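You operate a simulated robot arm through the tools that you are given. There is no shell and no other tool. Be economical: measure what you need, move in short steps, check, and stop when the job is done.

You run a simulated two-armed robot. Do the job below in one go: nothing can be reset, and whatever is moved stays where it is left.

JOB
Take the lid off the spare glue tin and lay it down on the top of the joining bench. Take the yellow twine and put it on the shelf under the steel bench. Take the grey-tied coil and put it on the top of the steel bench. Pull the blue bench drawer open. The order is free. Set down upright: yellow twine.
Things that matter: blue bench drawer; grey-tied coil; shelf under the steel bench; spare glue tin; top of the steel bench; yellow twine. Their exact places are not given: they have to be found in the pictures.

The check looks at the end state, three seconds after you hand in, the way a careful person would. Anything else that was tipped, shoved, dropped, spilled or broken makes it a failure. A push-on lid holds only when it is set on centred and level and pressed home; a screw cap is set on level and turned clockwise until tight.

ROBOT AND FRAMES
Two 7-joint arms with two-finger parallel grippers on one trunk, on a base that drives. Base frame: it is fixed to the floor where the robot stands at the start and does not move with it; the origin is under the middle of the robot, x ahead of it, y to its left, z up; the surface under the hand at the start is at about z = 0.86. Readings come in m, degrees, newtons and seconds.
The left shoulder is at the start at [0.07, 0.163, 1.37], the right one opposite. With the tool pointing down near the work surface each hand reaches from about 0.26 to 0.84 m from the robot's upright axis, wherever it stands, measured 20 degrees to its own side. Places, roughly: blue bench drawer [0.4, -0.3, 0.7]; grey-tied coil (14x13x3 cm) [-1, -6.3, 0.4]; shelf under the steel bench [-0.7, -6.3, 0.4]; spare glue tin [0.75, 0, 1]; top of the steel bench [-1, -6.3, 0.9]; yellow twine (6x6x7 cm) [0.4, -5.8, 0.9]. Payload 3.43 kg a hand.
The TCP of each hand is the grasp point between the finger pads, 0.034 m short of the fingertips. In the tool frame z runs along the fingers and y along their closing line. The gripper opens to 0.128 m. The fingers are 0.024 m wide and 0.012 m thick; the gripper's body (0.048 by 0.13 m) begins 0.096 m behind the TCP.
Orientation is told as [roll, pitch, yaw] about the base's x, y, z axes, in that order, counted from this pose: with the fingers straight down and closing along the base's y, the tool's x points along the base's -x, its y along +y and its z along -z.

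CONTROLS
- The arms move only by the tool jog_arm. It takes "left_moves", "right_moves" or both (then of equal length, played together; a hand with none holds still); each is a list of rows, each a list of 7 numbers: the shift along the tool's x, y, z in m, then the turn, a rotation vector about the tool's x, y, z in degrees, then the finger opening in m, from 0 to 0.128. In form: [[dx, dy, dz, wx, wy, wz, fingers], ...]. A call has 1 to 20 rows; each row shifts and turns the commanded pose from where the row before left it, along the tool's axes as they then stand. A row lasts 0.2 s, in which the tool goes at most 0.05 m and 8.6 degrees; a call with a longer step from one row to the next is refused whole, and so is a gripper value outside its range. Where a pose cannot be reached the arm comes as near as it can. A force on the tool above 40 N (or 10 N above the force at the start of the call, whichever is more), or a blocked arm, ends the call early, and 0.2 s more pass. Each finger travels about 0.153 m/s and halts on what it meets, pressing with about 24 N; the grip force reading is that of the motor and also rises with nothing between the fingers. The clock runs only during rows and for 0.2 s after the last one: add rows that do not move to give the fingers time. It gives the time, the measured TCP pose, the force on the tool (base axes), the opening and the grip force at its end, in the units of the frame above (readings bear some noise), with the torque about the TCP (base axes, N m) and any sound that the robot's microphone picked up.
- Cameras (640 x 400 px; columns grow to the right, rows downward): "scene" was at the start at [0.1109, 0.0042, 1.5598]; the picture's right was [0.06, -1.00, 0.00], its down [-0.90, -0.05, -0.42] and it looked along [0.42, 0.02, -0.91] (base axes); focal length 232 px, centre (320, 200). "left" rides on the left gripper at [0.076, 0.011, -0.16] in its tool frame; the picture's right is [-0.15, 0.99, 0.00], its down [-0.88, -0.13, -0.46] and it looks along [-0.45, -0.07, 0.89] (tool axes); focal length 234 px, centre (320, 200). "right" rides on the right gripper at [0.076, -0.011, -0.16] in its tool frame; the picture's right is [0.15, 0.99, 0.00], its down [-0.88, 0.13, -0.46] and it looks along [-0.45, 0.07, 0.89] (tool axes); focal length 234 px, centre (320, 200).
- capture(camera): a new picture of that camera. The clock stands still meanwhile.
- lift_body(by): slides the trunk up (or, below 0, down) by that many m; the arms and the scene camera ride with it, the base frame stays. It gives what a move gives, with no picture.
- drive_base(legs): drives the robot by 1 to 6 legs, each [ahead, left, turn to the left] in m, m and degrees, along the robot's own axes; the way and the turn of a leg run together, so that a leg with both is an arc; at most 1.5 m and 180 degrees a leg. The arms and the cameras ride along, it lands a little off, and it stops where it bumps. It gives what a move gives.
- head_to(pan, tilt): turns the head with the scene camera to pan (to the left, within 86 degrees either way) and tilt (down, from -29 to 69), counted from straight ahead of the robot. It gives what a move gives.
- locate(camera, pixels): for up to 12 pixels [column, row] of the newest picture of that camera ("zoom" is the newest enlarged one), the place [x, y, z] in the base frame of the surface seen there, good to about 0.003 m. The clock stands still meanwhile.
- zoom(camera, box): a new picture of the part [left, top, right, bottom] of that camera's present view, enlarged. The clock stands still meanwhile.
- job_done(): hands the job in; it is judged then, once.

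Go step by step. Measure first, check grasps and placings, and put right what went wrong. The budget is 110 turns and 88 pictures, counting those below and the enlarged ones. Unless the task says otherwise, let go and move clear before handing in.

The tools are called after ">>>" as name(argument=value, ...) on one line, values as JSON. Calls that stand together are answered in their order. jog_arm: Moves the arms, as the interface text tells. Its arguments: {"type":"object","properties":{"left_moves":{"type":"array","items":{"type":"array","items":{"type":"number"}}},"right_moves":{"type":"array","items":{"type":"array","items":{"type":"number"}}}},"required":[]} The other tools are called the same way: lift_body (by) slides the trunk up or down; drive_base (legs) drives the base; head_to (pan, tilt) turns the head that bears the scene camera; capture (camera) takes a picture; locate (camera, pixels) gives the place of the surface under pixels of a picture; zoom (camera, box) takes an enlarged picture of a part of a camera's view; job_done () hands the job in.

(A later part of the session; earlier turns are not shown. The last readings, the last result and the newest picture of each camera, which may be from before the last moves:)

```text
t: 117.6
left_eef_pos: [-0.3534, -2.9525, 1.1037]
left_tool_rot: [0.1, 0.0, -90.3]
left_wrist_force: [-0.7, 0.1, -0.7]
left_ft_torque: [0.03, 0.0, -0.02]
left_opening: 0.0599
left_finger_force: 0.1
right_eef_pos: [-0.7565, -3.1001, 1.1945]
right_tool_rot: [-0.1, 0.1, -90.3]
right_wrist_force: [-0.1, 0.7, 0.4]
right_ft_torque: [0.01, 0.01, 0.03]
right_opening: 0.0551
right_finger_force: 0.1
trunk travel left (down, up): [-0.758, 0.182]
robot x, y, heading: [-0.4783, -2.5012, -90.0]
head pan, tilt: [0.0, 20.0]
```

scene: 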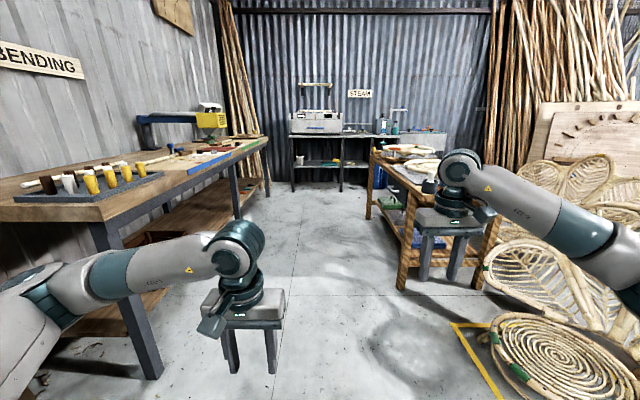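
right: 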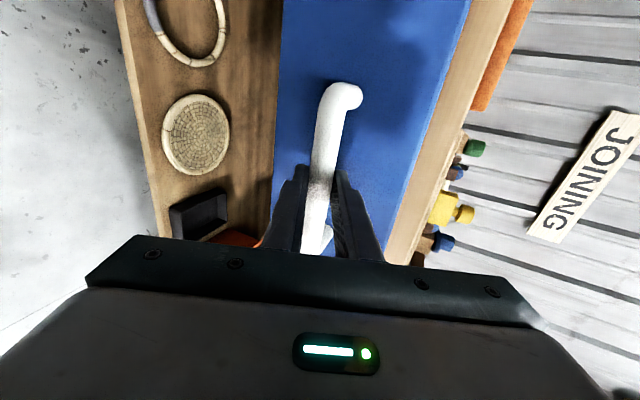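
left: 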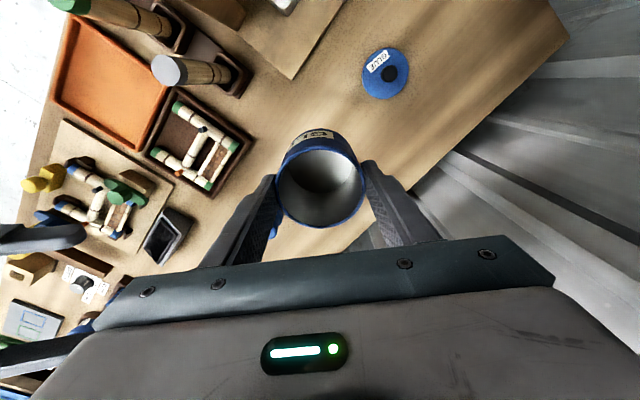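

>>> drive_base(legs=[[1.3, 0.08, 0], [1.1, 0, 0]])

>>> head_to(pan=35, tilt=30)

>>> capture(camera="scene")

>>> head_to(pan=-20, tilt=30)

>>> capture(camera="scene")

```text
t: 129.4
left_eef_pos: [-0.2658, -5.3485, 1.1054]
left_tool_rot: [-0.1, -0.1, -90.2]
left_wrist_force: [-0.1, -0.6, 0.2]
left_ft_torque: [0.01, 0.0, 0.0]
left_opening: 0.06
left_finger_force: 0.0
right_eef_pos: [-0.6677, -5.4965, 1.195]
right_tool_rot: [-0.2, 0.0, -90.2]
right_wrist_force: [-0.1, -0.2, -0.5]
right_ft_torque: [0.0, 0.03, 0.01]
right_opening: 0.0548
right_finger_force: 0.1
trunk travel left (down, up): [-0.758, 0.182]
robot x, y, heading: [-0.3932, -4.8966, -90.0]
head pan, tilt: [0.0, 20.0]
```

```text
t: 130.4
left_eef_pos: [-0.2644, -5.3485, 1.1043]
left_tool_rot: [0.0, 0.0, -90.2]
left_wrist_force: [-0.3, -0.2, 0.7]
left_ft_torque: [0.02, 0.0, 0.02]
left_opening: 0.0601
left_finger_force: 0.0
right_eef_pos: [-0.6692, -5.4967, 1.1941]
right_tool_rot: [-0.2, 0.0, -90.2]
right_wrist_force: [-0.7, -0.4, -0.5]
right_ft_torque: [-0.01, 0.01, 0.0]
right_opening: 0.0552
right_finger_force: 0.1
trunk travel left (down, up): [-0.758, 0.182]
robot x, y, heading: [-0.3897, -4.9011, -90.0]
head pan, tilt: [35.0, 30.0]
```

```text
41 pictures are left
```

scene: 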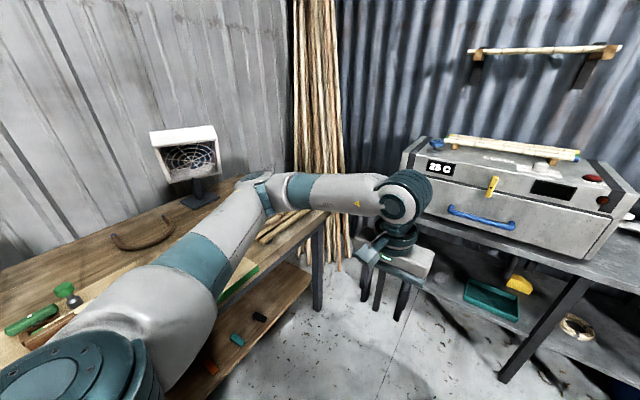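

```text
t: 131.6
left_eef_pos: [-0.2645, -5.3486, 1.1042]
left_tool_rot: [-0.1, 0.0, -90.3]
left_wrist_force: [0.3, -0.1, -0.9]
left_ft_torque: [-0.01, -0.01, -0.03]
left_opening: 0.0599
left_finger_force: 0.1
right_eef_pos: [-0.6687, -5.4957, 1.1944]
right_tool_rot: [-0.2, -0.1, -90.1]
right_wrist_force: [0.2, 0.6, 0.2]
right_ft_torque: [0.01, 0.02, 0.03]
right_opening: 0.0551
right_finger_force: 0.0
trunk travel left (down, up): [-0.758, 0.182]
robot x, y, heading: [-0.3878, -4.8983, -90.0]
head pan, tilt: [-20.0, 30.0]
```

```text
40 pictures are left
```

scene: 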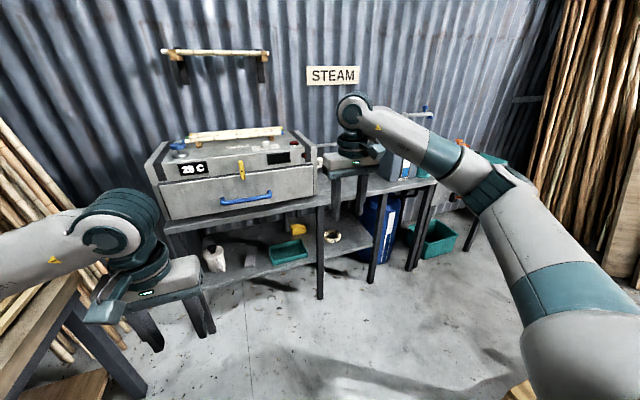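

The coil looks to be on the shelf at (332,237). Zoom and measure the steel bench, then go face the bending bench for the twine.

>>> zoom(camera="scene", box=[190, 150, 450, 300])

>>> locate(camera="scene", pixels=[[332, 233], [332, 243], [325, 237], [341, 237], [375, 190], [390, 200], [320, 297], [300, 230], [280, 262], [345, 275], [425, 180], [412, 268]])

```text
2.46 times, centred on (320, 225) of scene
```

zoom: 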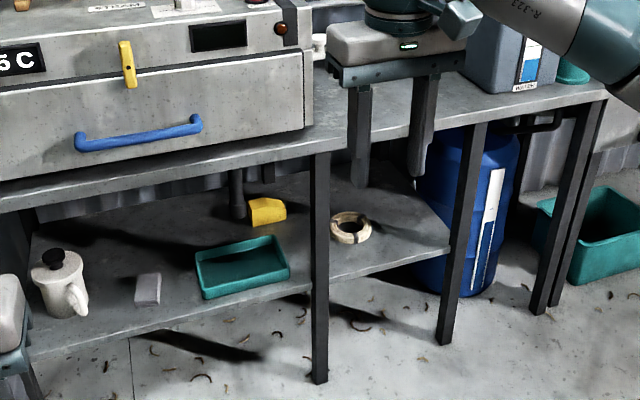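

```text
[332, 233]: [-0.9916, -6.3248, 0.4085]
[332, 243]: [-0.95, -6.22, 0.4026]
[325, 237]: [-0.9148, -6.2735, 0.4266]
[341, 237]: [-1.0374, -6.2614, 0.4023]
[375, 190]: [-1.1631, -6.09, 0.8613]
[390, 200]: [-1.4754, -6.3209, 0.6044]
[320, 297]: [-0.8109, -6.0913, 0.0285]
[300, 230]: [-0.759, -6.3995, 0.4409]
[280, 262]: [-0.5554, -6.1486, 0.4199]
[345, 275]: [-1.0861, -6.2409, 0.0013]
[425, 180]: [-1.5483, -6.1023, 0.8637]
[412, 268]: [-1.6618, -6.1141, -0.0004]
```

The coil lies flat at about (−0.97, −6.27) on the shelf (z≈0.39). Now face the bending bench to find the twine.

>>> drive_base(legs=[[0, 0, 90]])

>>> drive_base(legs=[[0, -0.6, 0]])

>>> head_to(pan=-15, tilt=40)

>>> capture(camera="scene")

```text
t: 135.8
left_eef_pos: [0.0589, -4.771, 1.1045]
left_tool_rot: [0.0, -0.1, 0.0]
left_wrist_force: [0.4, 0.8, -0.3]
left_ft_torque: [-0.03, 0.02, -0.01]
left_opening: 0.0599
left_finger_force: 0.0
right_eef_pos: [0.2089, -5.1729, 1.1946]
right_tool_rot: [-0.1, 0.0, 0.1]
right_wrist_force: [-0.5, 0.7, -0.6]
right_ft_torque: [-0.03, 0.03, 0.02]
right_opening: 0.0549
right_finger_force: 0.1
trunk travel left (down, up): [-0.758, 0.182]
robot x, y, heading: [-0.3904, -4.897, 0.1]
head pan, tilt: [-20.0, 30.0]
```

```text
t: 139.2
left_eef_pos: [0.0618, -5.367, 1.1049]
left_tool_rot: [-0.1, -0.1, -0.3]
left_wrist_force: [0.9, -0.5, 0.7]
left_ft_torque: [0.04, -0.01, 0.0]
left_opening: 0.0601
left_finger_force: 0.1
right_eef_pos: [0.21, -5.7708, 1.1954]
right_tool_rot: [-0.1, 0.0, 0.2]
right_wrist_force: [0.1, 0.0, -0.3]
right_ft_torque: [0.01, 0.0, 0.04]
right_opening: 0.055
right_finger_force: 0.0
trunk travel left (down, up): [-0.758, 0.182]
robot x, y, heading: [-0.3901, -5.4926, -0.0]
head pan, tilt: [-20.0, 30.0]
```

```text
t: 139.9
left_eef_pos: [0.0619, -5.3687, 1.1048]
left_tool_rot: [0.0, -0.1, -0.1]
left_wrist_force: [1.0, 0.6, -0.6]
left_ft_torque: [0.0, 0.02, 0.02]
left_opening: 0.0598
left_finger_force: 0.1
right_eef_pos: [0.211, -5.7703, 1.1962]
right_tool_rot: [-0.2, 0.0, -0.1]
right_wrist_force: [-0.3, 0.4, 0.4]
right_ft_torque: [-0.02, -0.02, 0.0]
right_opening: 0.055
right_finger_force: 0.1
trunk travel left (down, up): [-0.758, 0.182]
robot x, y, heading: [-0.389, -5.4964, -0.0]
head pan, tilt: [-15.0, 40.0]
```

```text
38 pictures are left
```

scene: 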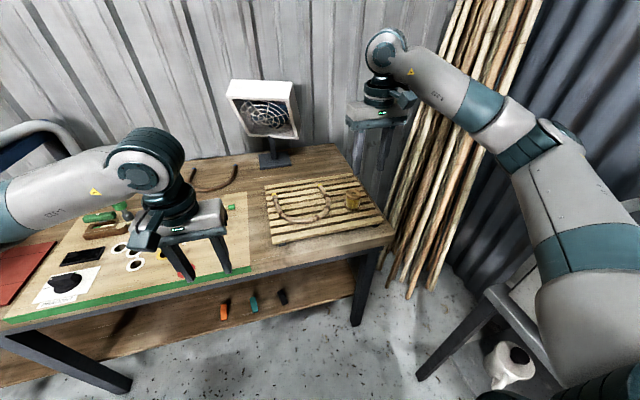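

Yellow twine stands at (352,199) on a slatted rack. Zoom and measure.

>>> zoom(camera="scene", box=[260, 165, 400, 250])

>>> locate(camera="scene", pixels=[[352, 194], [352, 200], [352, 206], [346, 200], [358, 200], [330, 215], [370, 215], [330, 185], [385, 240], [275, 243]])

```text
4.57 times, centred on (330, 208) of scene
```

zoom: 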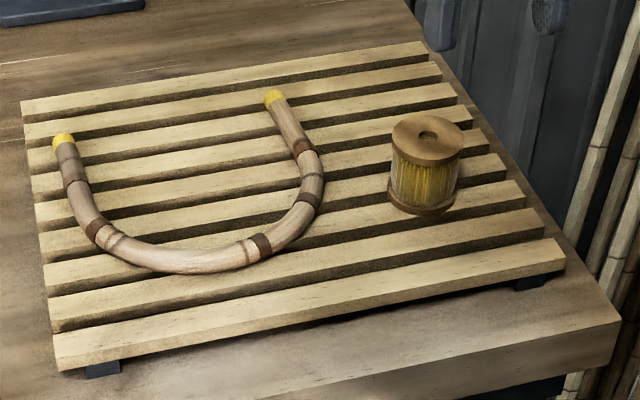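

```text
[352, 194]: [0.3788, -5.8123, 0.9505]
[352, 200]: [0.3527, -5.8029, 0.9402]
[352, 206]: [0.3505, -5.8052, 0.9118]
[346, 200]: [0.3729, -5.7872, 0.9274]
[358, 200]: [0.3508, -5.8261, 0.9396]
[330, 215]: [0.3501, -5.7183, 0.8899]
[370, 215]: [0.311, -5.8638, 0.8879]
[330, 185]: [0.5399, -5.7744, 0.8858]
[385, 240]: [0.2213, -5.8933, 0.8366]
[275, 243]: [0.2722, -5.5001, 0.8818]
```

Spool: axis (0.378, −5.813), z 0.888–0.955. I'll tilt the right hand 45° (so it can later reach under the steel bench) and bring it to a pre-grasp, then drive in 0.3.

>>> jog_arm(right_moves=[[0.043, -0.009, 0, 0, 0, 0, 0.09], [0.043, -0.009, 0, 0, 0, 0, 0.09], [0.043, -0.009, 0, 0, 0, 0, 0.09], [0.043, -0.009, 0, 0, 0, 0, 0.09], [0.043, -0.009, 0, 0, 0, 0, 0.09], [0, 0, 0, 0, -7.5, 0, 0.09], [0, 0, 0, 0, -7.5, 0, 0.09], [0, 0, 0, 0, -7.5, 0, 0.09], [0, 0, 0, 0, -7.5, 0, 0.09], [0, 0, 0, 0, -7.5, 0, 0.09], [0, 0, 0, 0, -7.5, 0, 0.09], [0.025, 0, 0.025, 0, 0, 0, 0.09], [0.025, 0, 0.025, 0, 0, 0, 0.09], [0.025, 0, 0.025, 0, 0, 0, 0.09], [0, 0, 0, 0, 0, 0, 0.09]])

>>> drive_base(legs=[[0.29, 0, 0]])

>>> capture(camera="right")

```text
t: 143.2
left_eef_pos: [0.0576, -5.3537, 1.1024]
left_tool_rot: [-0.9, -0.2, -0.3]
left_wrist_force: [-0.4, 1.0, 0.4]
left_ft_torque: [-0.05, 0.06, 0.02]
left_opening: 0.06
left_finger_force: 0.2
right_eef_pos: [0.1182, -5.8601, 1.1641]
right_tool_rot: [-1.4, -44.9, 0.7]
right_wrist_force: [0.1, -0.6, 0.4]
right_ft_torque: [0.01, -0.02, -0.01]
right_opening: 0.0901
right_finger_force: 0.1
right hand out of reach, approached as far as the arm can: row 7, 8, 9, 10, 11, 12, 13, 14
trunk travel left (down, up): [-0.758, 0.182]
robot x, y, heading: [-0.3944, -5.4908, 0.0]
head pan, tilt: [-15.0, 40.0]
```

```text
t: 143.9
left_eef_pos: [0.0612, -5.3546, 1.1052]
left_tool_rot: [-0.9, -0.4, -0.5]
left_wrist_force: [0.6, 0.6, -0.5]
left_ft_torque: [0.0, -0.01, 0.01]
left_opening: 0.0599
left_finger_force: 0.0
right_eef_pos: [0.1195, -5.8606, 1.1638]
right_tool_rot: [-1.3, -44.7, 0.5]
right_wrist_force: [0.1, -0.7, -0.3]
right_ft_torque: [0.01, 0.0, 0.02]
right_opening: 0.09
right_finger_force: 0.1
trunk travel left (down, up): [-0.758, 0.182]
robot x, y, heading: [-0.3851, -5.4905, -0.2]
head pan, tilt: [-15.0, 40.0]
stopped in leg 1: the robot was blocked; the commanded pose is now the measured one
```

```text
36 pictures are left
```

right: 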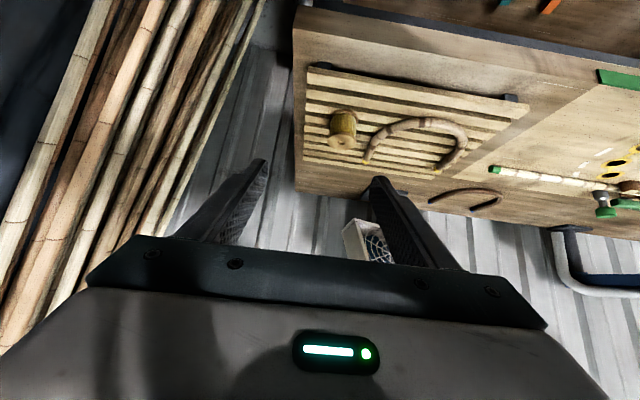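

The drive was blocked. Look around the right elbow.

>>> head_to(pan=-65, tilt=40)

>>> capture(camera="scene")

```text
t: 145.1
left_eef_pos: [0.0591, -5.3546, 1.1056]
left_tool_rot: [-0.8, -0.3, -0.4]
left_wrist_force: [0.0, -0.1, -0.3]
left_ft_torque: [0.0, 0.05, 0.0]
left_opening: 0.06
left_finger_force: 0.0
right_eef_pos: [0.119, -5.8596, 1.1629]
right_tool_rot: [-1.3, -44.9, 0.6]
right_wrist_force: [0.2, 0.2, 0.3]
right_ft_torque: [0.0, 0.03, 0.01]
right_opening: 0.0899
right_finger_force: 0.1
trunk travel left (down, up): [-0.758, 0.182]
robot x, y, heading: [-0.385, -5.4916, -0.2]
head pan, tilt: [-65.0, 40.0]
```

```text
35 pictures are left
```

scene: 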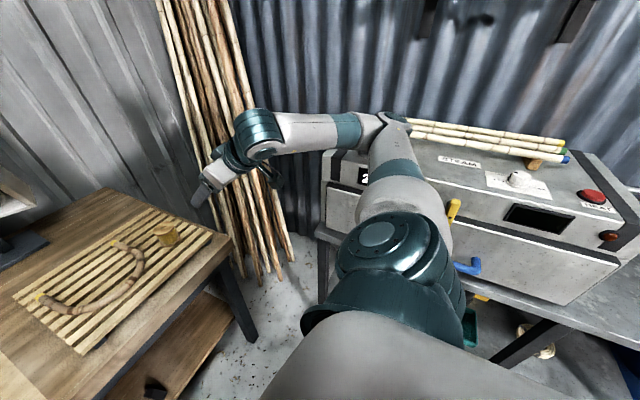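

The right elbow is against the steamer side. Strafe left away from it.

>>> drive_base(legs=[[0, 0.3, 0]])

>>> capture(camera="scene")

```text
t: 147.1
left_eef_pos: [0.0664, -5.0678, 1.1044]
left_tool_rot: [0.0, -0.2, -0.4]
left_wrist_force: [-0.9, 0.8, 0.0]
left_ft_torque: [0.03, 0.0, -0.02]
left_opening: 0.0601
left_finger_force: 0.1
right_eef_pos: [0.1263, -5.5742, 1.1563]
right_tool_rot: [-0.2, -44.7, -0.3]
right_wrist_force: [-0.4, 0.3, 0.1]
right_ft_torque: [0.03, 0.04, 0.02]
right_opening: 0.0902
right_finger_force: 0.0
trunk travel left (down, up): [-0.758, 0.182]
robot x, y, heading: [-0.3855, -5.1898, -0.1]
head pan, tilt: [-65.0, 40.0]
```

```text
34 pictures are left
```

scene: 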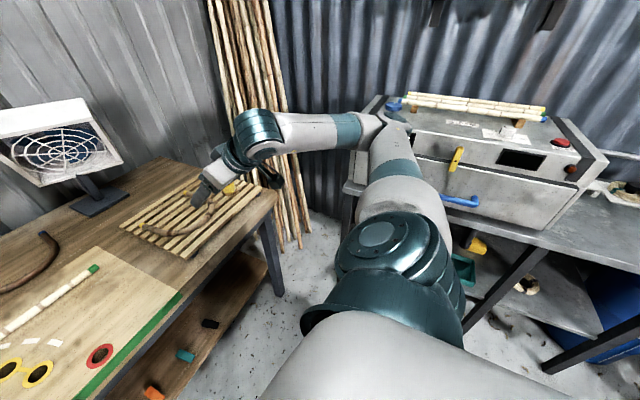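

Steamer seems undisturbed. I'll bring the right hand inward and approach the bench with heading −30°; first check fan position and steamer alignment.

>>> locate(camera="scene", pixels=[[60, 150], [110, 155], [98, 205], [400, 220], [540, 215], [430, 230], [560, 250], [395, 100], [230, 189]])

>>> jog_arm(right_moves=[[-0.0105, 0.045, 0.0105, 0, 0, 0, 0.09], [-0.0105, 0.045, 0.0105, 0, 0, 0, 0.09], [-0.0105, 0.045, 0.0105, 0, 0, 0, 0.09], [-0.0105, 0.045, 0.0105, 0, 0, 0, 0.09], [0, 0, 0, 0, 0, 0, 0.09]])

>>> drive_base(legs=[[0, 0, -30]])

```text
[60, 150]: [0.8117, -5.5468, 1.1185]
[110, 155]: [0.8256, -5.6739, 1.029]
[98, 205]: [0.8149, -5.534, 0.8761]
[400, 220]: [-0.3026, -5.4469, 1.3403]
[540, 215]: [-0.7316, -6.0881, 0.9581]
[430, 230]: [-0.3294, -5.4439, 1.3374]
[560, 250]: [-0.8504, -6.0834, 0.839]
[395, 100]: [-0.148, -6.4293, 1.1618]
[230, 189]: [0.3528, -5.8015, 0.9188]
```

```text
t: 148.3
left_eef_pos: [0.0661, -5.0679, 1.1062]
left_tool_rot: [-0.1, -0.1, -0.5]
left_wrist_force: [0.3, -1.6, 0.7]
left_ft_torque: [0.01, -0.01, -0.01]
left_opening: 0.06
left_finger_force: 0.0
right_eef_pos: [0.1852, -5.3956, 1.154]
right_tool_rot: [-0.2, -44.8, -0.2]
right_wrist_force: [-0.2, -0.8, 0.0]
right_ft_torque: [-0.02, -0.01, 0.03]
right_opening: 0.0898
right_finger_force: 0.0
trunk travel left (down, up): [-0.758, 0.182]
robot x, y, heading: [-0.3831, -5.1917, -0.5]
head pan, tilt: [-65.0, 40.0]
```

```text
t: 150.2
left_eef_pos: [0.0681, -5.3112, 1.1042]
left_tool_rot: [0.0, -0.1, -30.8]
left_wrist_force: [0.3, 0.0, 0.5]
left_ft_torque: [0.02, -0.02, -0.02]
left_opening: 0.06
left_finger_force: 0.1
right_eef_pos: [0.007, -5.6542, 1.1543]
right_tool_rot: [-0.3, -44.6, -30.4]
right_wrist_force: [0.0, -1.1, -0.6]
right_ft_torque: [0.04, 0.01, 0.01]
right_opening: 0.09
right_finger_force: 0.0
trunk travel left (down, up): [-0.758, 0.182]
robot x, y, heading: [-0.3812, -5.1889, -30.4]
head pan, tilt: [-65.0, 40.0]
```

>>> drive_base(legs=[[0.3, 0.045, 0]])

>>> capture(camera="right")

```text
t: 152.3
left_eef_pos: [0.3503, -5.4246, 1.104]
left_tool_rot: [-0.1, -0.2, -30.7]
left_wrist_force: [-0.2, 0.9, 0.6]
left_ft_torque: [0.01, 0.01, -0.05]
left_opening: 0.0601
left_finger_force: 0.1
right_eef_pos: [0.2885, -5.7669, 1.1554]
right_tool_rot: [-0.3, -44.6, -30.5]
right_wrist_force: [0.6, -0.8, 0.1]
right_ft_torque: [-0.03, 0.03, 0.01]
right_opening: 0.09
right_finger_force: 0.0
trunk travel left (down, up): [-0.758, 0.182]
robot x, y, heading: [-0.098, -5.3018, -30.6]
head pan, tilt: [-65.0, 40.0]
```

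```text
33 pictures are left
```

right: 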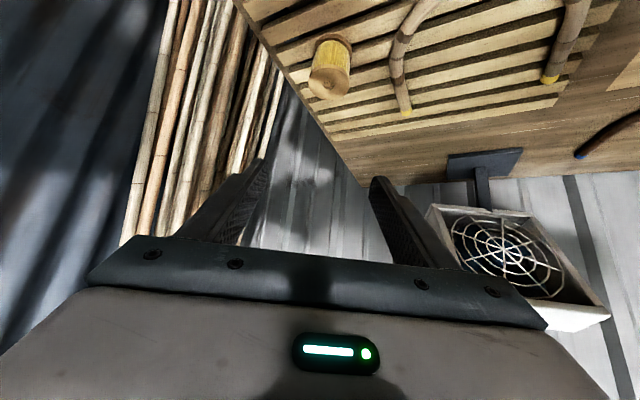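

>>> zoom(camera="right", box=[280, 20, 400, 110])

>>> locate(camera="right", pixels=[[327, 81], [316, 66], [349, 66], [332, 50], [333, 38], [327, 95], [330, 72]])

```text
4.44 times, centred on (340, 65) of right
```

zoom: 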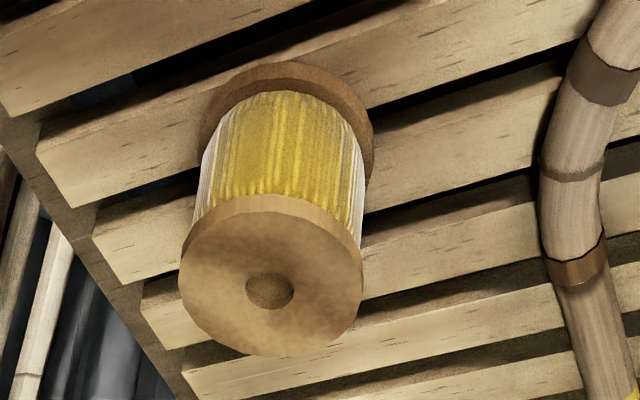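

```text
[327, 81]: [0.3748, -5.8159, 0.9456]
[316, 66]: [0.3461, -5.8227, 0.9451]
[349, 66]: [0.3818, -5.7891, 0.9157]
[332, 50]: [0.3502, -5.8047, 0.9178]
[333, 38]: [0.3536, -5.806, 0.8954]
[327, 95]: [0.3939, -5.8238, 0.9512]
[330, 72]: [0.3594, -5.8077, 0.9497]
```

Spool top centre is (0.379, −5.816). Shift along tool x, then advance along the fingers, stopping short to check.

>>> jog_arm(right_moves=[[0.044, 0.0018, 0, 0, 0, 0, 0.09], [0.0437, 0.0019, 0, 0, 0, 0, 0.09], [0, 0, 0.045, 0, 0, 0, 0.09], [0, 0, 0.045, 0, 0, 0, 0.09], [0, 0, 0.045, 0, 0, 0, 0.09], [0, 0, 0.04, 0, 0, 0, 0.09], [0, 0, 0, 0, 0, 0, 0.09]])

>>> capture(camera="right")

```text
t: 153.9
left_eef_pos: [0.3505, -5.424, 1.1047]
left_tool_rot: [-0.1, -0.1, -30.8]
left_wrist_force: [-0.8, -0.6, 0.0]
left_ft_torque: [0.04, 0.0, 0.01]
left_opening: 0.0603
left_finger_force: 0.1
right_eef_pos: [0.3736, -5.8081, 0.9689]
right_tool_rot: [-0.3, -44.6, -30.3]
right_wrist_force: [-0.6, -0.2, -0.2]
right_ft_torque: [0.0, 0.0, 0.0]
right_opening: 0.09
right_finger_force: 0.0
right hand out of reach, approached as far as the arm can: row 1, 2
trunk travel left (down, up): [-0.758, 0.182]
robot x, y, heading: [-0.098, -5.3031, -30.4]
head pan, tilt: [-65.0, 40.0]
```

```text
31 pictures are left
```

right: 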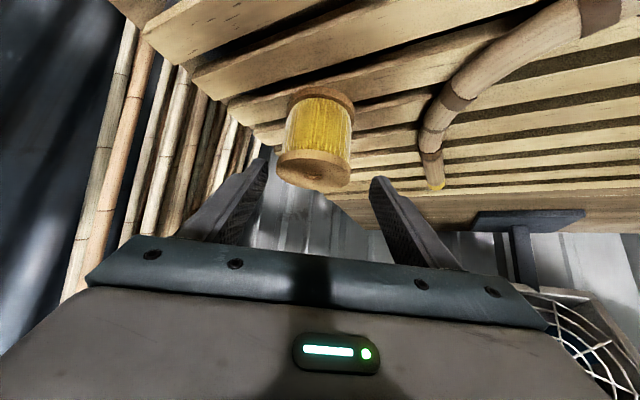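

Fingers straddle the spool line. Small correction, then lower with the trunk.

>>> jog_arm(right_moves=[[0, -0.004, 0.011, 0, 0, 0, 0.09], [0, 0, 0, 0, 0, 0, 0.09]])

>>> lift_body(by=-0.035)

>>> capture(camera="right")

```text
t: 154.5
left_eef_pos: [0.3512, -5.424, 1.1048]
left_tool_rot: [-0.1, -0.2, -30.6]
left_wrist_force: [0.0, 0.2, -0.2]
left_ft_torque: [0.04, 0.02, 0.01]
left_opening: 0.0601
left_finger_force: 0.2
right_eef_pos: [0.3801, -5.8148, 0.9598]
right_tool_rot: [-0.3, -44.6, -30.2]
right_wrist_force: [-0.8, 0.2, 0.8]
right_ft_torque: [-0.05, 0.0, -0.02]
right_opening: 0.09
right_finger_force: 0.0
trunk travel left (down, up): [-0.758, 0.182]
robot x, y, heading: [-0.1015, -5.3033, -30.5]
head pan, tilt: [-65.0, 40.0]
```

```text
t: 155.3
left_eef_pos: [0.3509, -5.4257, 1.069]
left_tool_rot: [-0.1, -0.1, -30.6]
left_wrist_force: [-0.1, -0.3, -0.5]
left_ft_torque: [-0.02, -0.06, -0.03]
left_opening: 0.0597
left_finger_force: 0.1
right_eef_pos: [0.379, -5.8162, 0.9247]
right_tool_rot: [-0.2, -44.6, -30.4]
right_wrist_force: [0.1, -0.8, 0.2]
right_ft_torque: [0.0, -0.02, -0.01]
right_opening: 0.0898
right_finger_force: 0.0
trunk travel left (down, up): [-0.723, 0.217]
robot x, y, heading: [-0.1014, -5.3045, -30.4]
head pan, tilt: [-65.0, 40.0]
```

```text
30 pictures are left
```

right: 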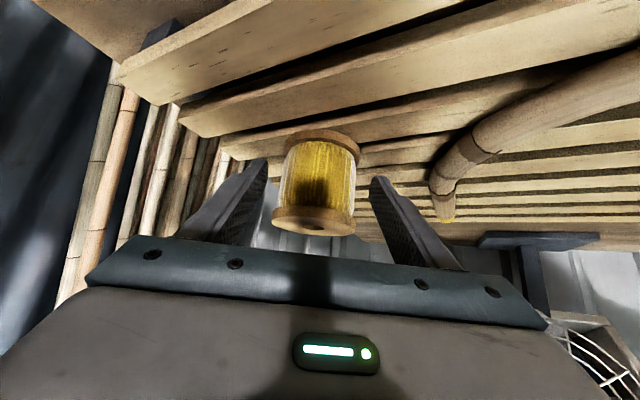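

Spool (317,185) is centred between the fingers at TCP z 0.925. Close and lift with the trunk.

>>> jog_arm(right_moves=[[0, 0, 0, 0, 0, 0, 0.07], [0, 0, 0, 0, 0, 0, 0.05], [0, 0, 0, 0, 0, 0, 0.03], [0, 0, 0, 0, 0, 0, 0.03], [0, 0, 0, 0, 0, 0, 0.03]])

>>> lift_body(by=0.2)

>>> capture(camera="right")

```text
t: 156.5
left_eef_pos: [0.3523, -5.4237, 1.0686]
left_tool_rot: [-0.1, -0.2, -30.6]
left_wrist_force: [-0.5, 0.4, -0.4]
left_ft_torque: [-0.03, -0.01, -0.03]
left_opening: 0.06
left_finger_force: 0.1
right_eef_pos: [0.3786, -5.8148, 0.9242]
right_tool_rot: [-0.3, -44.6, -30.4]
right_wrist_force: [-0.9, -0.7, 1.1]
right_ft_torque: [0.05, 0.01, 0.02]
right_opening: 0.0587
right_finger_force: 23.3
trunk travel left (down, up): [-0.723, 0.217]
robot x, y, heading: [-0.0992, -5.3018, -30.4]
head pan, tilt: [-65.0, 40.0]
```

```text
t: 158.7
left_eef_pos: [0.3506, -5.4257, 1.2701]
left_tool_rot: [-0.1, -0.1, -30.7]
left_wrist_force: [-0.5, -1.2, -0.4]
left_ft_torque: [0.0, -0.01, -0.01]
left_opening: 0.0601
left_finger_force: 0.1
right_eef_pos: [0.3787, -5.8148, 1.1251]
right_tool_rot: [-0.1, -44.6, -30.4]
right_wrist_force: [-0.2, -0.2, -0.5]
right_ft_torque: [-0.04, -0.01, -0.03]
right_opening: 0.0588
right_finger_force: 24.2
trunk travel left (down, up): [-0.923, 0.017]
robot x, y, heading: [-0.0968, -5.3049, -30.4]
head pan, tilt: [-65.0, 40.0]
```

```text
29 pictures are left
```

right: 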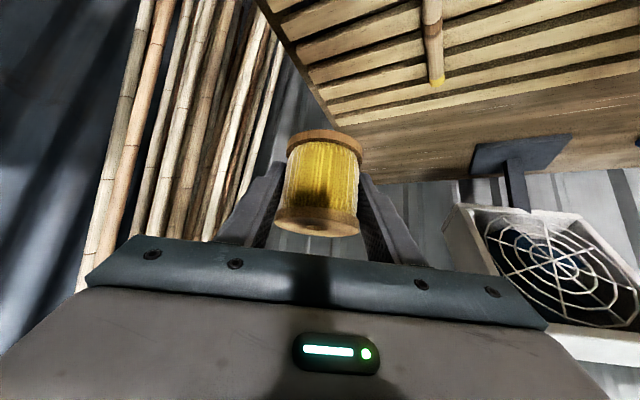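

Twine is held. Back off, turn to face the steel bench and view the shelf.

>>> drive_base(legs=[[-0.32, 0, 0]])

>>> drive_base(legs=[[0, 0, -59.6]])

>>> head_to(pan=-10, tilt=42)

>>> lift_body(by=-0.3)

>>> capture(camera="scene")

```text
t: 160.8
left_eef_pos: [0.0748, -5.2628, 1.2697]
left_tool_rot: [-0.1, 0.0, -30.8]
left_wrist_force: [0.6, -0.9, -0.8]
left_ft_torque: [-0.01, 0.04, 0.04]
left_opening: 0.06
left_finger_force: 0.0
right_eef_pos: [0.1024, -5.654, 1.1237]
right_tool_rot: [-0.2, -44.5, -30.5]
right_wrist_force: [0.8, -0.1, -1.4]
right_ft_torque: [0.03, 0.0, 0.04]
right_opening: 0.0586
right_finger_force: 23.7
trunk travel left (down, up): [-0.923, 0.017]
robot x, y, heading: [-0.3802, -5.1423, -30.6]
head pan, tilt: [-65.0, 40.0]
```

```text
t: 163.8
left_eef_pos: [-0.2541, -5.5929, 1.2686]
left_tool_rot: [-0.1, -0.1, -90.5]
left_wrist_force: [-0.2, -0.3, 0.4]
left_ft_torque: [0.03, -0.01, 0.01]
left_opening: 0.06
left_finger_force: 0.0
right_eef_pos: [-0.5782, -5.814, 1.1254]
right_tool_rot: [-0.3, -44.6, -90.1]
right_wrist_force: [0.5, 0.2, -1.3]
right_ft_torque: [0.02, 0.03, 0.01]
right_opening: 0.0589
right_finger_force: 24.2
trunk travel left (down, up): [-0.923, 0.017]
robot x, y, heading: [-0.383, -5.1454, -90.1]
head pan, tilt: [-65.0, 40.0]
```

```text
t: 165.1
left_eef_pos: [-0.2546, -5.5936, 1.2692]
left_tool_rot: [-0.1, -0.1, -90.4]
left_wrist_force: [0.1, 0.7, -0.4]
left_ft_torque: [0.0, -0.01, 0.0]
left_opening: 0.0599
left_finger_force: 0.2
right_eef_pos: [-0.5785, -5.8147, 1.1242]
right_tool_rot: [-0.3, -44.5, -90.2]
right_wrist_force: [0.9, 0.5, -0.7]
right_ft_torque: [-0.02, 0.02, 0.01]
right_opening: 0.0586
right_finger_force: 23.9
trunk travel left (down, up): [-0.923, 0.017]
robot x, y, heading: [-0.377, -5.1398, -90.3]
head pan, tilt: [-10.0, 42.0]
```

```text
t: 168.1
left_eef_pos: [-0.2552, -5.5932, 0.9692]
left_tool_rot: [-0.1, 0.0, -90.5]
left_wrist_force: [-0.6, -0.4, 0.1]
left_ft_torque: [-0.01, 0.01, -0.04]
left_opening: 0.0596
left_finger_force: 0.1
right_eef_pos: [-0.5772, -5.8133, 0.825]
right_tool_rot: [-0.3, -44.5, -90.2]
right_wrist_force: [-0.6, 0.1, -0.8]
right_ft_torque: [-0.02, -0.01, 0.01]
right_opening: 0.0591
right_finger_force: 24.0
trunk travel left (down, up): [-0.623, 0.317]
robot x, y, heading: [-0.3768, -5.1405, -90.3]
head pan, tilt: [-10.0, 42.0]
```

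```text
28 pictures are left
```

scene: 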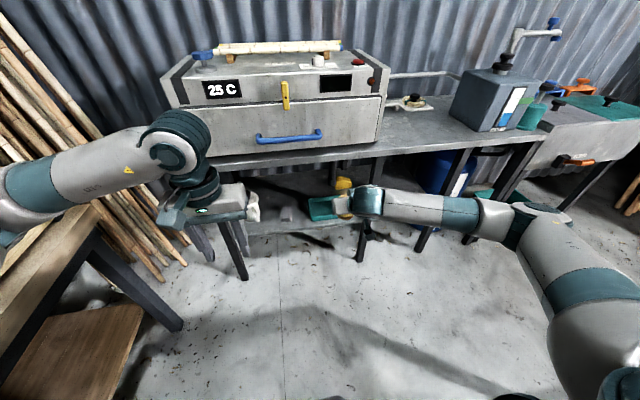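

My arms hide the shelf; use the left hand camera to see it.

>>> capture(camera="left")

>>> locate(camera="left", pixels=[[320, 10], [320, 40], [320, 70], [250, 40], [400, 40], [200, 40], [150, 40]])

```text
27 pictures are left
```

left: 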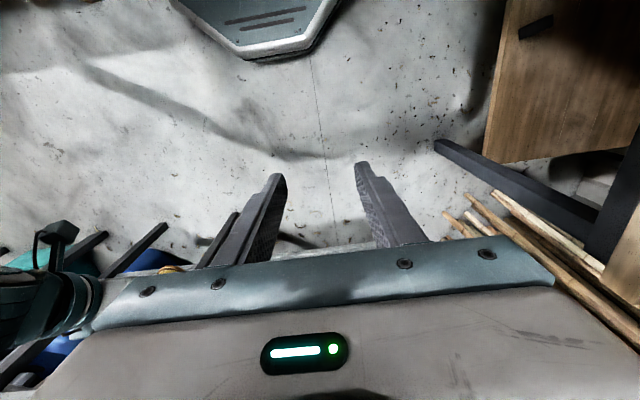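

```text
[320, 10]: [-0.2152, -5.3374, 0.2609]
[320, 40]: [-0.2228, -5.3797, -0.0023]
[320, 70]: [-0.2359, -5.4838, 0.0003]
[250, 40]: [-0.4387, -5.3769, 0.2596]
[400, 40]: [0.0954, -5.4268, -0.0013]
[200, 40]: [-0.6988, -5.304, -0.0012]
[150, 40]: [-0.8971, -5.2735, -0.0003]
```

>>> zoom(camera="scene", box=[220, 160, 460, 260])

>>> locate(camera="scene", pixels=[[253, 210], [287, 214], [308, 210], [333, 212], [343, 183], [270, 232], [300, 225], [345, 226], [270, 215], [297, 205]])

```text
2.67 times, centred on (340, 210) of scene
```

zoom: 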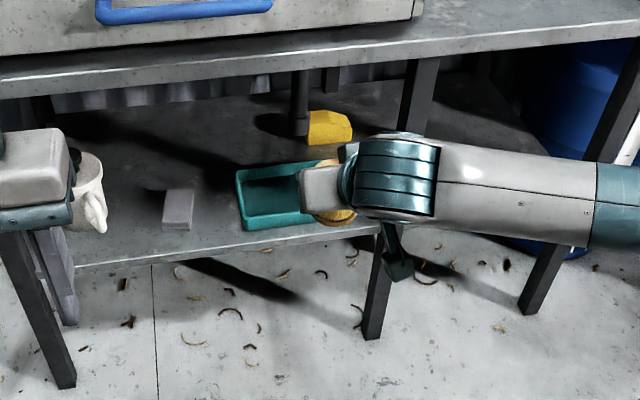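

```text
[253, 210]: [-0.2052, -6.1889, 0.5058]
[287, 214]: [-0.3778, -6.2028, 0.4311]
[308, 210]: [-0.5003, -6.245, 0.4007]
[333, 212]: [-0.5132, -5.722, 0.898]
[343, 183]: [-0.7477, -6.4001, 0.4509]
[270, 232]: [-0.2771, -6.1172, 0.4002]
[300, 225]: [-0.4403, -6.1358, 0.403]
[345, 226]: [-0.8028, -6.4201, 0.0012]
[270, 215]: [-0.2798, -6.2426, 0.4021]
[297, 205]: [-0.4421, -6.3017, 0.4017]
```

Shelf z is 0.402; there is a free gap at x≈−0.29 between the pot (x>−0.225) and white cube (x<−0.355). I'll turn to heading −70°, lower, and drive the twine in there.

>>> drive_base(legs=[[0, 0, 20.3]])

>>> lift_body(by=-0.315)

>>> drive_base(legs=[[0.15, -0.065, 0]])

>>> head_to(pan=-8, tilt=50)

>>> capture(camera="scene")

```text
t: 169.6
left_eef_pos: [-0.1066, -5.5229, 0.9698]
left_tool_rot: [-0.1, -0.1, -70.1]
left_wrist_force: [0.7, 0.4, -0.1]
left_ft_torque: [-0.02, -0.01, -0.01]
left_opening: 0.0598
left_finger_force: 0.0
right_eef_pos: [-0.3336, -5.8412, 0.8246]
right_tool_rot: [-0.3, -44.6, -69.8]
right_wrist_force: [1.0, 0.0, -1.4]
right_ft_torque: [0.03, 0.02, -0.07]
right_opening: 0.0588
right_finger_force: 24.0
trunk travel left (down, up): [-0.623, 0.317]
robot x, y, heading: [-0.3793, -5.1423, -69.8]
head pan, tilt: [-10.0, 42.0]
```

```text
t: 172.7
left_eef_pos: [-0.1347, -5.5326, 0.6704]
left_tool_rot: [1.5, -1.7, -71.9]
left_wrist_force: [-0.2, 0.3, -0.3]
left_ft_torque: [0.02, -0.01, 0.01]
left_opening: 0.0601
left_finger_force: 0.0
right_eef_pos: [-0.3627, -5.8451, 0.5162]
right_tool_rot: [1.9, -45.5, -72.8]
right_wrist_force: [0.3, 0.0, 0.1]
right_ft_torque: [-0.01, 0.03, -0.02]
right_opening: 0.0587
right_finger_force: 23.8
trunk travel left (down, up): [-0.308, 0.632]
robot x, y, heading: [-0.3787, -5.1489, -71.6]
head pan, tilt: [-10.0, 42.0]
```

```text
t: 173.4
left_eef_pos: [-0.1382, -5.5689, 0.6576]
left_tool_rot: [-1.7, -2.3, -76.3]
left_wrist_force: [0.0, -0.3, -0.6]
left_ft_torque: [0.06, -0.02, 0.0]
left_opening: 0.06
left_finger_force: 0.0
right_eef_pos: [-0.3889, -5.8702, 0.5225]
right_tool_rot: [-3.3, -45.6, -72.8]
right_wrist_force: [-0.8, -0.2, -0.2]
right_ft_torque: [0.13, 0.0, 0.07]
right_opening: 0.0586
right_finger_force: 24.2
trunk travel left (down, up): [-0.308, 0.632]
robot x, y, heading: [-0.3925, -5.1776, -75.0]
head pan, tilt: [-10.0, 42.0]
stopped in leg 1: the robot was blocked; the commanded pose is now the measured one
```

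```text
t: 174.1
left_eef_pos: [-0.1382, -5.5692, 0.6542]
left_tool_rot: [-2.0, -2.0, -77.2]
left_wrist_force: [0.2, 0.1, -0.2]
left_ft_torque: [-0.02, -0.01, -0.03]
left_opening: 0.0601
left_finger_force: 0.1
right_eef_pos: [-0.3881, -5.868, 0.5215]
right_tool_rot: [-3.7, -45.6, -72.8]
right_wrist_force: [0.5, -0.4, -0.3]
right_ft_torque: [0.01, -0.04, -0.04]
right_opening: 0.059
right_finger_force: 24.3
trunk travel left (down, up): [-0.308, 0.632]
robot x, y, heading: [-0.3877, -5.1821, -75.2]
head pan, tilt: [-8.0, 50.0]
```

```text
25 pictures are left
```

scene: 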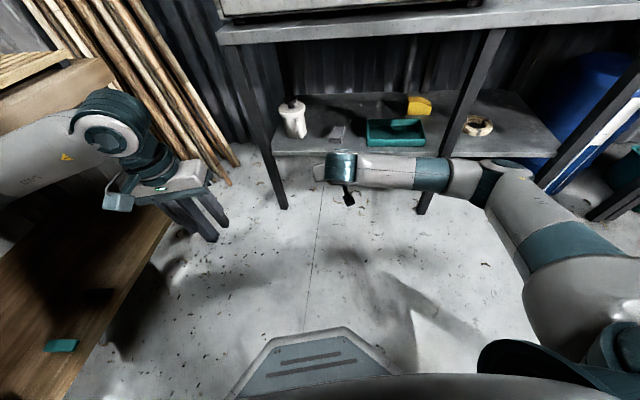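

The left elbow seems to have come down onto the bending bench edge. Raise the trunk to free it and look left.

>>> lift_body(by=0.1)

>>> head_to(pan=60, tilt=45)

>>> capture(camera="scene")

```text
t: 174.5
left_eef_pos: [-0.1363, -5.6043, 0.6405]
left_tool_rot: [-4.8, -2.7, -80.9]
left_wrist_force: [-2.3, -2.8, 2.7]
left_ft_torque: [0.3, -0.23, -0.06]
left_opening: 0.06
left_finger_force: 0.1
right_eef_pos: [-0.416, -5.8882, 0.526]
right_tool_rot: [-9.0, -45.4, -73.2]
right_wrist_force: [-1.8, -1.8, -1.6]
right_ft_torque: [0.12, -0.08, 0.11]
right_opening: 0.0589
right_finger_force: 23.8
trunk travel left (down, up): [-0.31, 0.63]
robot x, y, heading: [-0.3992, -5.2081, -79.0]
head pan, tilt: [-8.0, 50.0]
stopped: the arm was blocked; the commanded pose is now the measured one
```

```text
t: 175.9
left_eef_pos: [-0.139, -5.5992, 0.6383]
left_tool_rot: [-4.8, -2.4, -81.3]
left_wrist_force: [0.1, -0.5, 0.7]
left_ft_torque: [0.01, 0.0, 0.01]
left_opening: 0.0601
left_finger_force: 0.0
right_eef_pos: [-0.4064, -5.8845, 0.5258]
right_tool_rot: [-8.7, -45.4, -72.8]
right_wrist_force: [-0.5, 0.5, -0.3]
right_ft_torque: [-0.01, 0.01, 0.01]
right_opening: 0.0587
right_finger_force: 23.5
trunk travel left (down, up): [-0.31, 0.63]
robot x, y, heading: [-0.396, -5.2023, -78.8]
head pan, tilt: [60.0, 45.0]
```

```text
24 pictures are left
```

scene: 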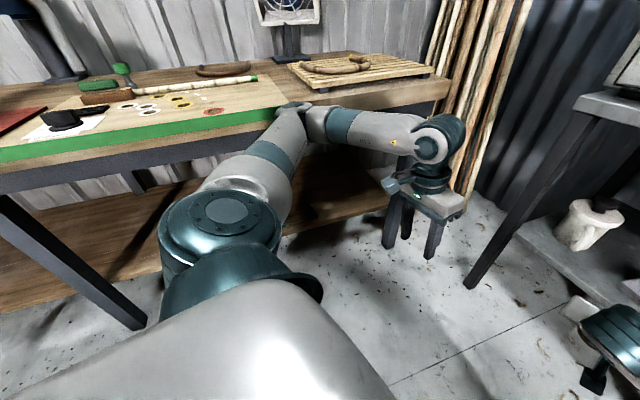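

The left elbow is pressed against the bench's front edge (300,115). Move sideways away from the bench.

>>> drive_base(legs=[[0, -0.2, 0]])

>>> capture(camera="scene")

```text
t: 176.6
left_eef_pos: [-0.1184, -5.6527, 0.5925]
left_tool_rot: [-12.2, -4.2, -84.4]
left_wrist_force: [0.5, -0.5, 1.5]
left_ft_torque: [0.04, -0.02, -0.01]
left_opening: 0.0599
left_finger_force: 0.1
right_eef_pos: [-0.434, -5.9094, 0.5262]
right_tool_rot: [-21.6, -44.3, -70.1]
right_wrist_force: [-3.1, -1.6, 0.9]
right_ft_torque: [0.21, -0.19, 0.18]
right_opening: 0.0586
right_finger_force: 23.8
trunk travel left (down, up): [-0.31, 0.63]
robot x, y, heading: [-0.4261, -5.2412, -84.9]
head pan, tilt: [60.0, 45.0]
stopped in leg 1: the robot was blocked; the commanded pose is now the measured one
```

```text
23 pictures are left
```

scene: 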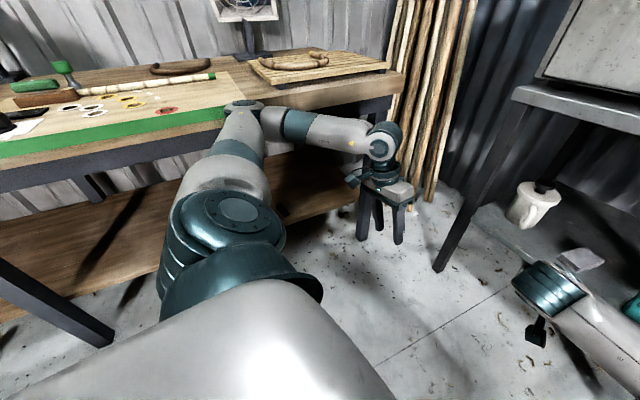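

Odd: rotation continues. Look to the right side for what blocks there.

>>> head_to(pan=-75, tilt=45)

>>> capture(camera="scene")

```text
t: 178.8
left_eef_pos: [-0.1211, -5.6455, 0.5955]
left_tool_rot: [-11.9, -3.9, -85.2]
left_wrist_force: [-0.3, 0.0, -0.8]
left_ft_torque: [0.01, -0.03, -0.01]
left_opening: 0.0603
left_finger_force: 0.2
right_eef_pos: [-0.4245, -5.9043, 0.5236]
right_tool_rot: [-20.1, -44.1, -70.0]
right_wrist_force: [-0.3, -0.8, -0.4]
right_ft_torque: [-0.02, -0.01, 0.01]
right_opening: 0.0586
right_finger_force: 24.2
trunk travel left (down, up): [-0.31, 0.63]
robot x, y, heading: [-0.4216, -5.2349, -84.1]
head pan, tilt: [-75.0, 45.0]
```

```text
22 pictures are left
```

scene: 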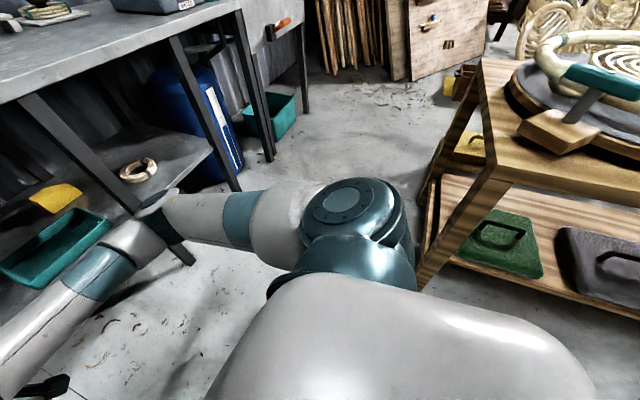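

>>> locate(camera="scene", pixels=[[350, 205], [400, 215], [412, 250], [425, 265], [470, 200], [500, 165], [440, 200], [150, 200], [270, 220], [325, 185]])

```text
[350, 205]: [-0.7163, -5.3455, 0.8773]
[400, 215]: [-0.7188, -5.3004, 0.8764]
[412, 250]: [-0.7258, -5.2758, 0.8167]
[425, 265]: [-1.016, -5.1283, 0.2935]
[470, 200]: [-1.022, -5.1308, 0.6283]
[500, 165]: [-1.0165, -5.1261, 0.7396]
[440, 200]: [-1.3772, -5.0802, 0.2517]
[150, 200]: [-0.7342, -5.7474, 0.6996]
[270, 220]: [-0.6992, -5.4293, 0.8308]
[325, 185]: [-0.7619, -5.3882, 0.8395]
```

Tool rolls show the robot leaning left: the left elbow is hooked on the bench. Look at the elbow precisely.

>>> head_to(pan=60, tilt=40)

>>> zoom(camera="scene", box=[140, 60, 420, 235])

>>> locate(camera="zoom", pixels=[[220, 160], [270, 170], [200, 180], [225, 230], [330, 190], [430, 120], [120, 210], [230, 120], [300, 150], [200, 280], [180, 330], [420, 190]])

```text
t: 180.9
left_eef_pos: [-0.1212, -5.647, 0.5959]
left_tool_rot: [-11.8, -3.9, -85.3]
left_wrist_force: [0.4, 1.1, 0.3]
left_ft_torque: [-0.03, 0.0, 0.03]
left_opening: 0.0599
left_finger_force: 0.1
right_eef_pos: [-0.4242, -5.9052, 0.5236]
right_tool_rot: [-20.2, -44.1, -70.1]
right_wrist_force: [-0.2, -0.1, -0.1]
right_ft_torque: [-0.01, -0.02, 0.0]
right_opening: 0.0588
right_finger_force: 24.1
trunk travel left (down, up): [-0.31, 0.63]
robot x, y, heading: [-0.4246, -5.2382, -84.3]
head pan, tilt: [60.0, 40.0]
```

```text
2.29 times, centred on (280, 148) of scene
```

zoom: 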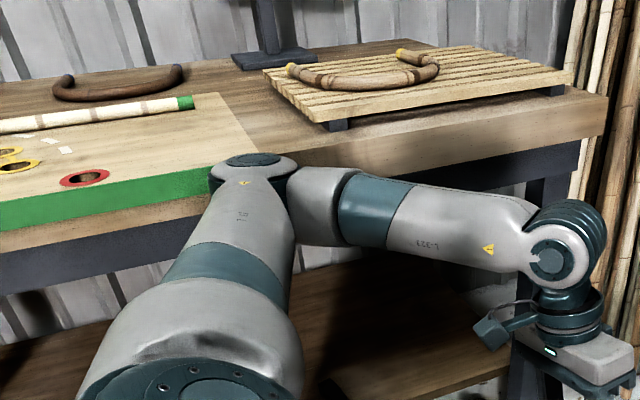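

```text
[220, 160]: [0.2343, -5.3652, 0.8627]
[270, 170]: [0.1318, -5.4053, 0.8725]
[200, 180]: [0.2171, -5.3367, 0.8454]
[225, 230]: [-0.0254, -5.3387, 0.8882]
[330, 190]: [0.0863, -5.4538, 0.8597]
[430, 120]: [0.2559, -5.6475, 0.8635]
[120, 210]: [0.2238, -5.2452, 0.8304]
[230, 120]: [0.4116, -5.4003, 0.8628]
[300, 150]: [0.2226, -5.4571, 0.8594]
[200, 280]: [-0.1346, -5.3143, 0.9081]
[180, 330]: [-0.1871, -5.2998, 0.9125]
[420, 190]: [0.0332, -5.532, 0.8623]
```

The elbow seems caught at the bench edge (lifting and strafing right both lean the robot). Try lowering a little, then moving away.

>>> lift_body(by=-0.06)

>>> drive_base(legs=[[0, -0.05, 0]])

```text
t: 181.3
left_eef_pos: [-0.101, -5.6677, 0.5684]
left_tool_rot: [-14.7, -4.8, -85.8]
left_wrist_force: [1.6, -0.1, 0.8]
left_ft_torque: [0.01, 0.03, -0.01]
left_opening: 0.0602
left_finger_force: 0.1
right_eef_pos: [-0.4273, -5.9162, 0.5196]
right_tool_rot: [-25.8, -43.3, -68.3]
right_wrist_force: [-1.6, -1.6, 0.4]
right_ft_torque: [0.18, -0.13, 0.17]
right_opening: 0.0586
right_finger_force: 23.9
trunk travel left (down, up): [-0.307, 0.633]
robot x, y, heading: [-0.4327, -5.254, -85.8]
head pan, tilt: [60.0, 40.0]
stopped: the arm was blocked; the commanded pose is now the measured one
```

```text
t: 182.0
left_eef_pos: [-0.0699, -5.6839, 0.534]
left_tool_rot: [-19.0, -6.1, -86.2]
left_wrist_force: [-1.5, -0.2, 0.2]
left_ft_torque: [0.1, -0.21, 0.0]
left_opening: 0.0601
left_finger_force: 0.0
right_eef_pos: [-0.4146, -5.9215, 0.5097]
right_tool_rot: [-32.4, -41.5, -65.3]
right_wrist_force: [-0.7, -1.4, -0.5]
right_ft_torque: [0.11, -0.12, 0.1]
right_opening: 0.0583
right_finger_force: 24.4
trunk travel left (down, up): [-0.307, 0.633]
robot x, y, heading: [-0.4543, -5.264, -87.6]
head pan, tilt: [60.0, 40.0]
stopped in leg 1: the robot was blocked; the commanded pose is now the measured one
```

Roll keeps growing whenever the base is commanded, while it holds during head moves. I'll first free the left elbow by extending the left hand forward with the arm only.

>>> jog_arm(left_moves=[[-0.04, 0, 0, 0, 0, 0, 0.06], [-0.04, 0, 0, 0, 0, 0, 0.06], [-0.04, 0, 0, 0, 0, 0, 0.06], [-0.04, 0, 0, 0, 0, 0, 0.06], [-0.03, 0, 0, 0, 0, 0, 0.06]])

>>> capture(camera="scene")

```text
t: 183.2
left_eef_pos: [-0.0414, -5.8655, 0.5377]
left_tool_rot: [-20.8, -5.1, -86.0]
left_wrist_force: [0.6, 0.2, -0.2]
left_ft_torque: [0.02, 0.02, 0.01]
left_opening: 0.0601
left_finger_force: 0.0
right_eef_pos: [-0.3865, -5.918, 0.5005]
right_tool_rot: [-33.3, -40.7, -63.6]
right_wrist_force: [0.3, -0.9, -1.5]
right_ft_torque: [0.01, -0.01, -0.01]
right_opening: 0.0587
right_finger_force: 24.0
trunk travel left (down, up): [-0.307, 0.633]
robot x, y, heading: [-0.4464, -5.2565, -86.7]
head pan, tilt: [60.0, 40.0]
```

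```text
20 pictures are left
```

scene: 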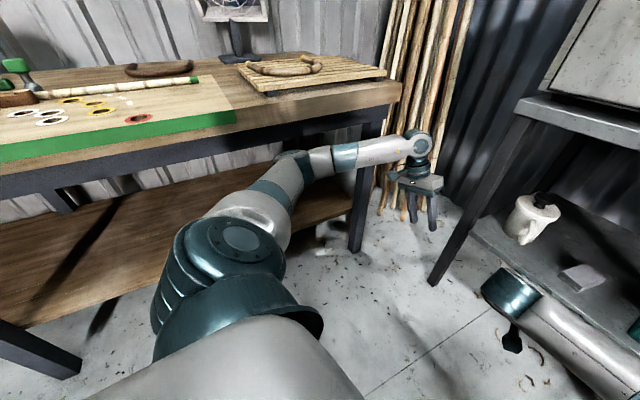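

The arm is straighter and clear of the bench edge now. Test a small sideways move and watch the roll.

>>> drive_base(legs=[[0, -0.06, 0]])

```text
t: 184.2
left_eef_pos: [-0.1013, -5.8663, 0.5374]
left_tool_rot: [-20.8, -5.2, -86.1]
left_wrist_force: [0.7, 0.2, -0.5]
left_ft_torque: [-0.02, -0.07, 0.02]
left_opening: 0.0598
left_finger_force: 0.0
right_eef_pos: [-0.447, -5.9187, 0.5013]
right_tool_rot: [-33.4, -40.7, -63.5]
right_wrist_force: [-0.4, -0.3, -0.6]
right_ft_torque: [-0.01, 0.0, 0.01]
right_opening: 0.0586
right_finger_force: 24.3
trunk travel left (down, up): [-0.307, 0.633]
robot x, y, heading: [-0.5029, -5.2609, -86.6]
head pan, tilt: [60.0, 40.0]
```

Free now. Check whether the body still leans: picture straight ahead.

>>> head_to(pan=0, tilt=25)

>>> capture(camera="scene")

```text
t: 185.5
left_eef_pos: [-0.1019, -5.8662, 0.5379]
left_tool_rot: [-20.9, -5.2, -85.9]
left_wrist_force: [-0.4, 0.2, -0.2]
left_ft_torque: [0.0, 0.01, 0.0]
left_opening: 0.0602
left_finger_force: 0.0
right_eef_pos: [-0.446, -5.9196, 0.5007]
right_tool_rot: [-33.4, -40.7, -63.5]
right_wrist_force: [0.0, -0.3, 0.1]
right_ft_torque: [0.03, 0.01, -0.02]
right_opening: 0.0586
right_finger_force: 24.1
trunk travel left (down, up): [-0.307, 0.633]
robot x, y, heading: [-0.5084, -5.2558, -86.9]
head pan, tilt: [0.0, 25.0]
```

```text
19 pictures are left
```

scene: 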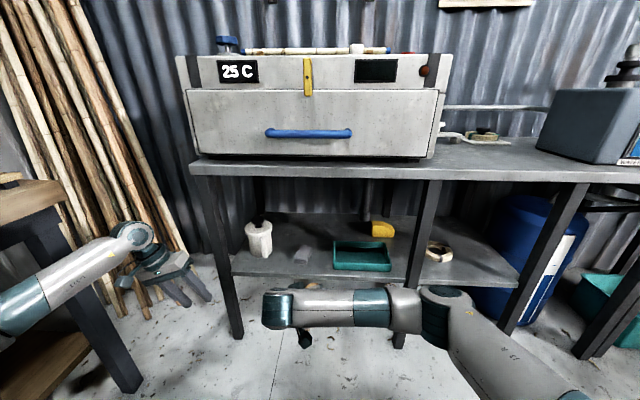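

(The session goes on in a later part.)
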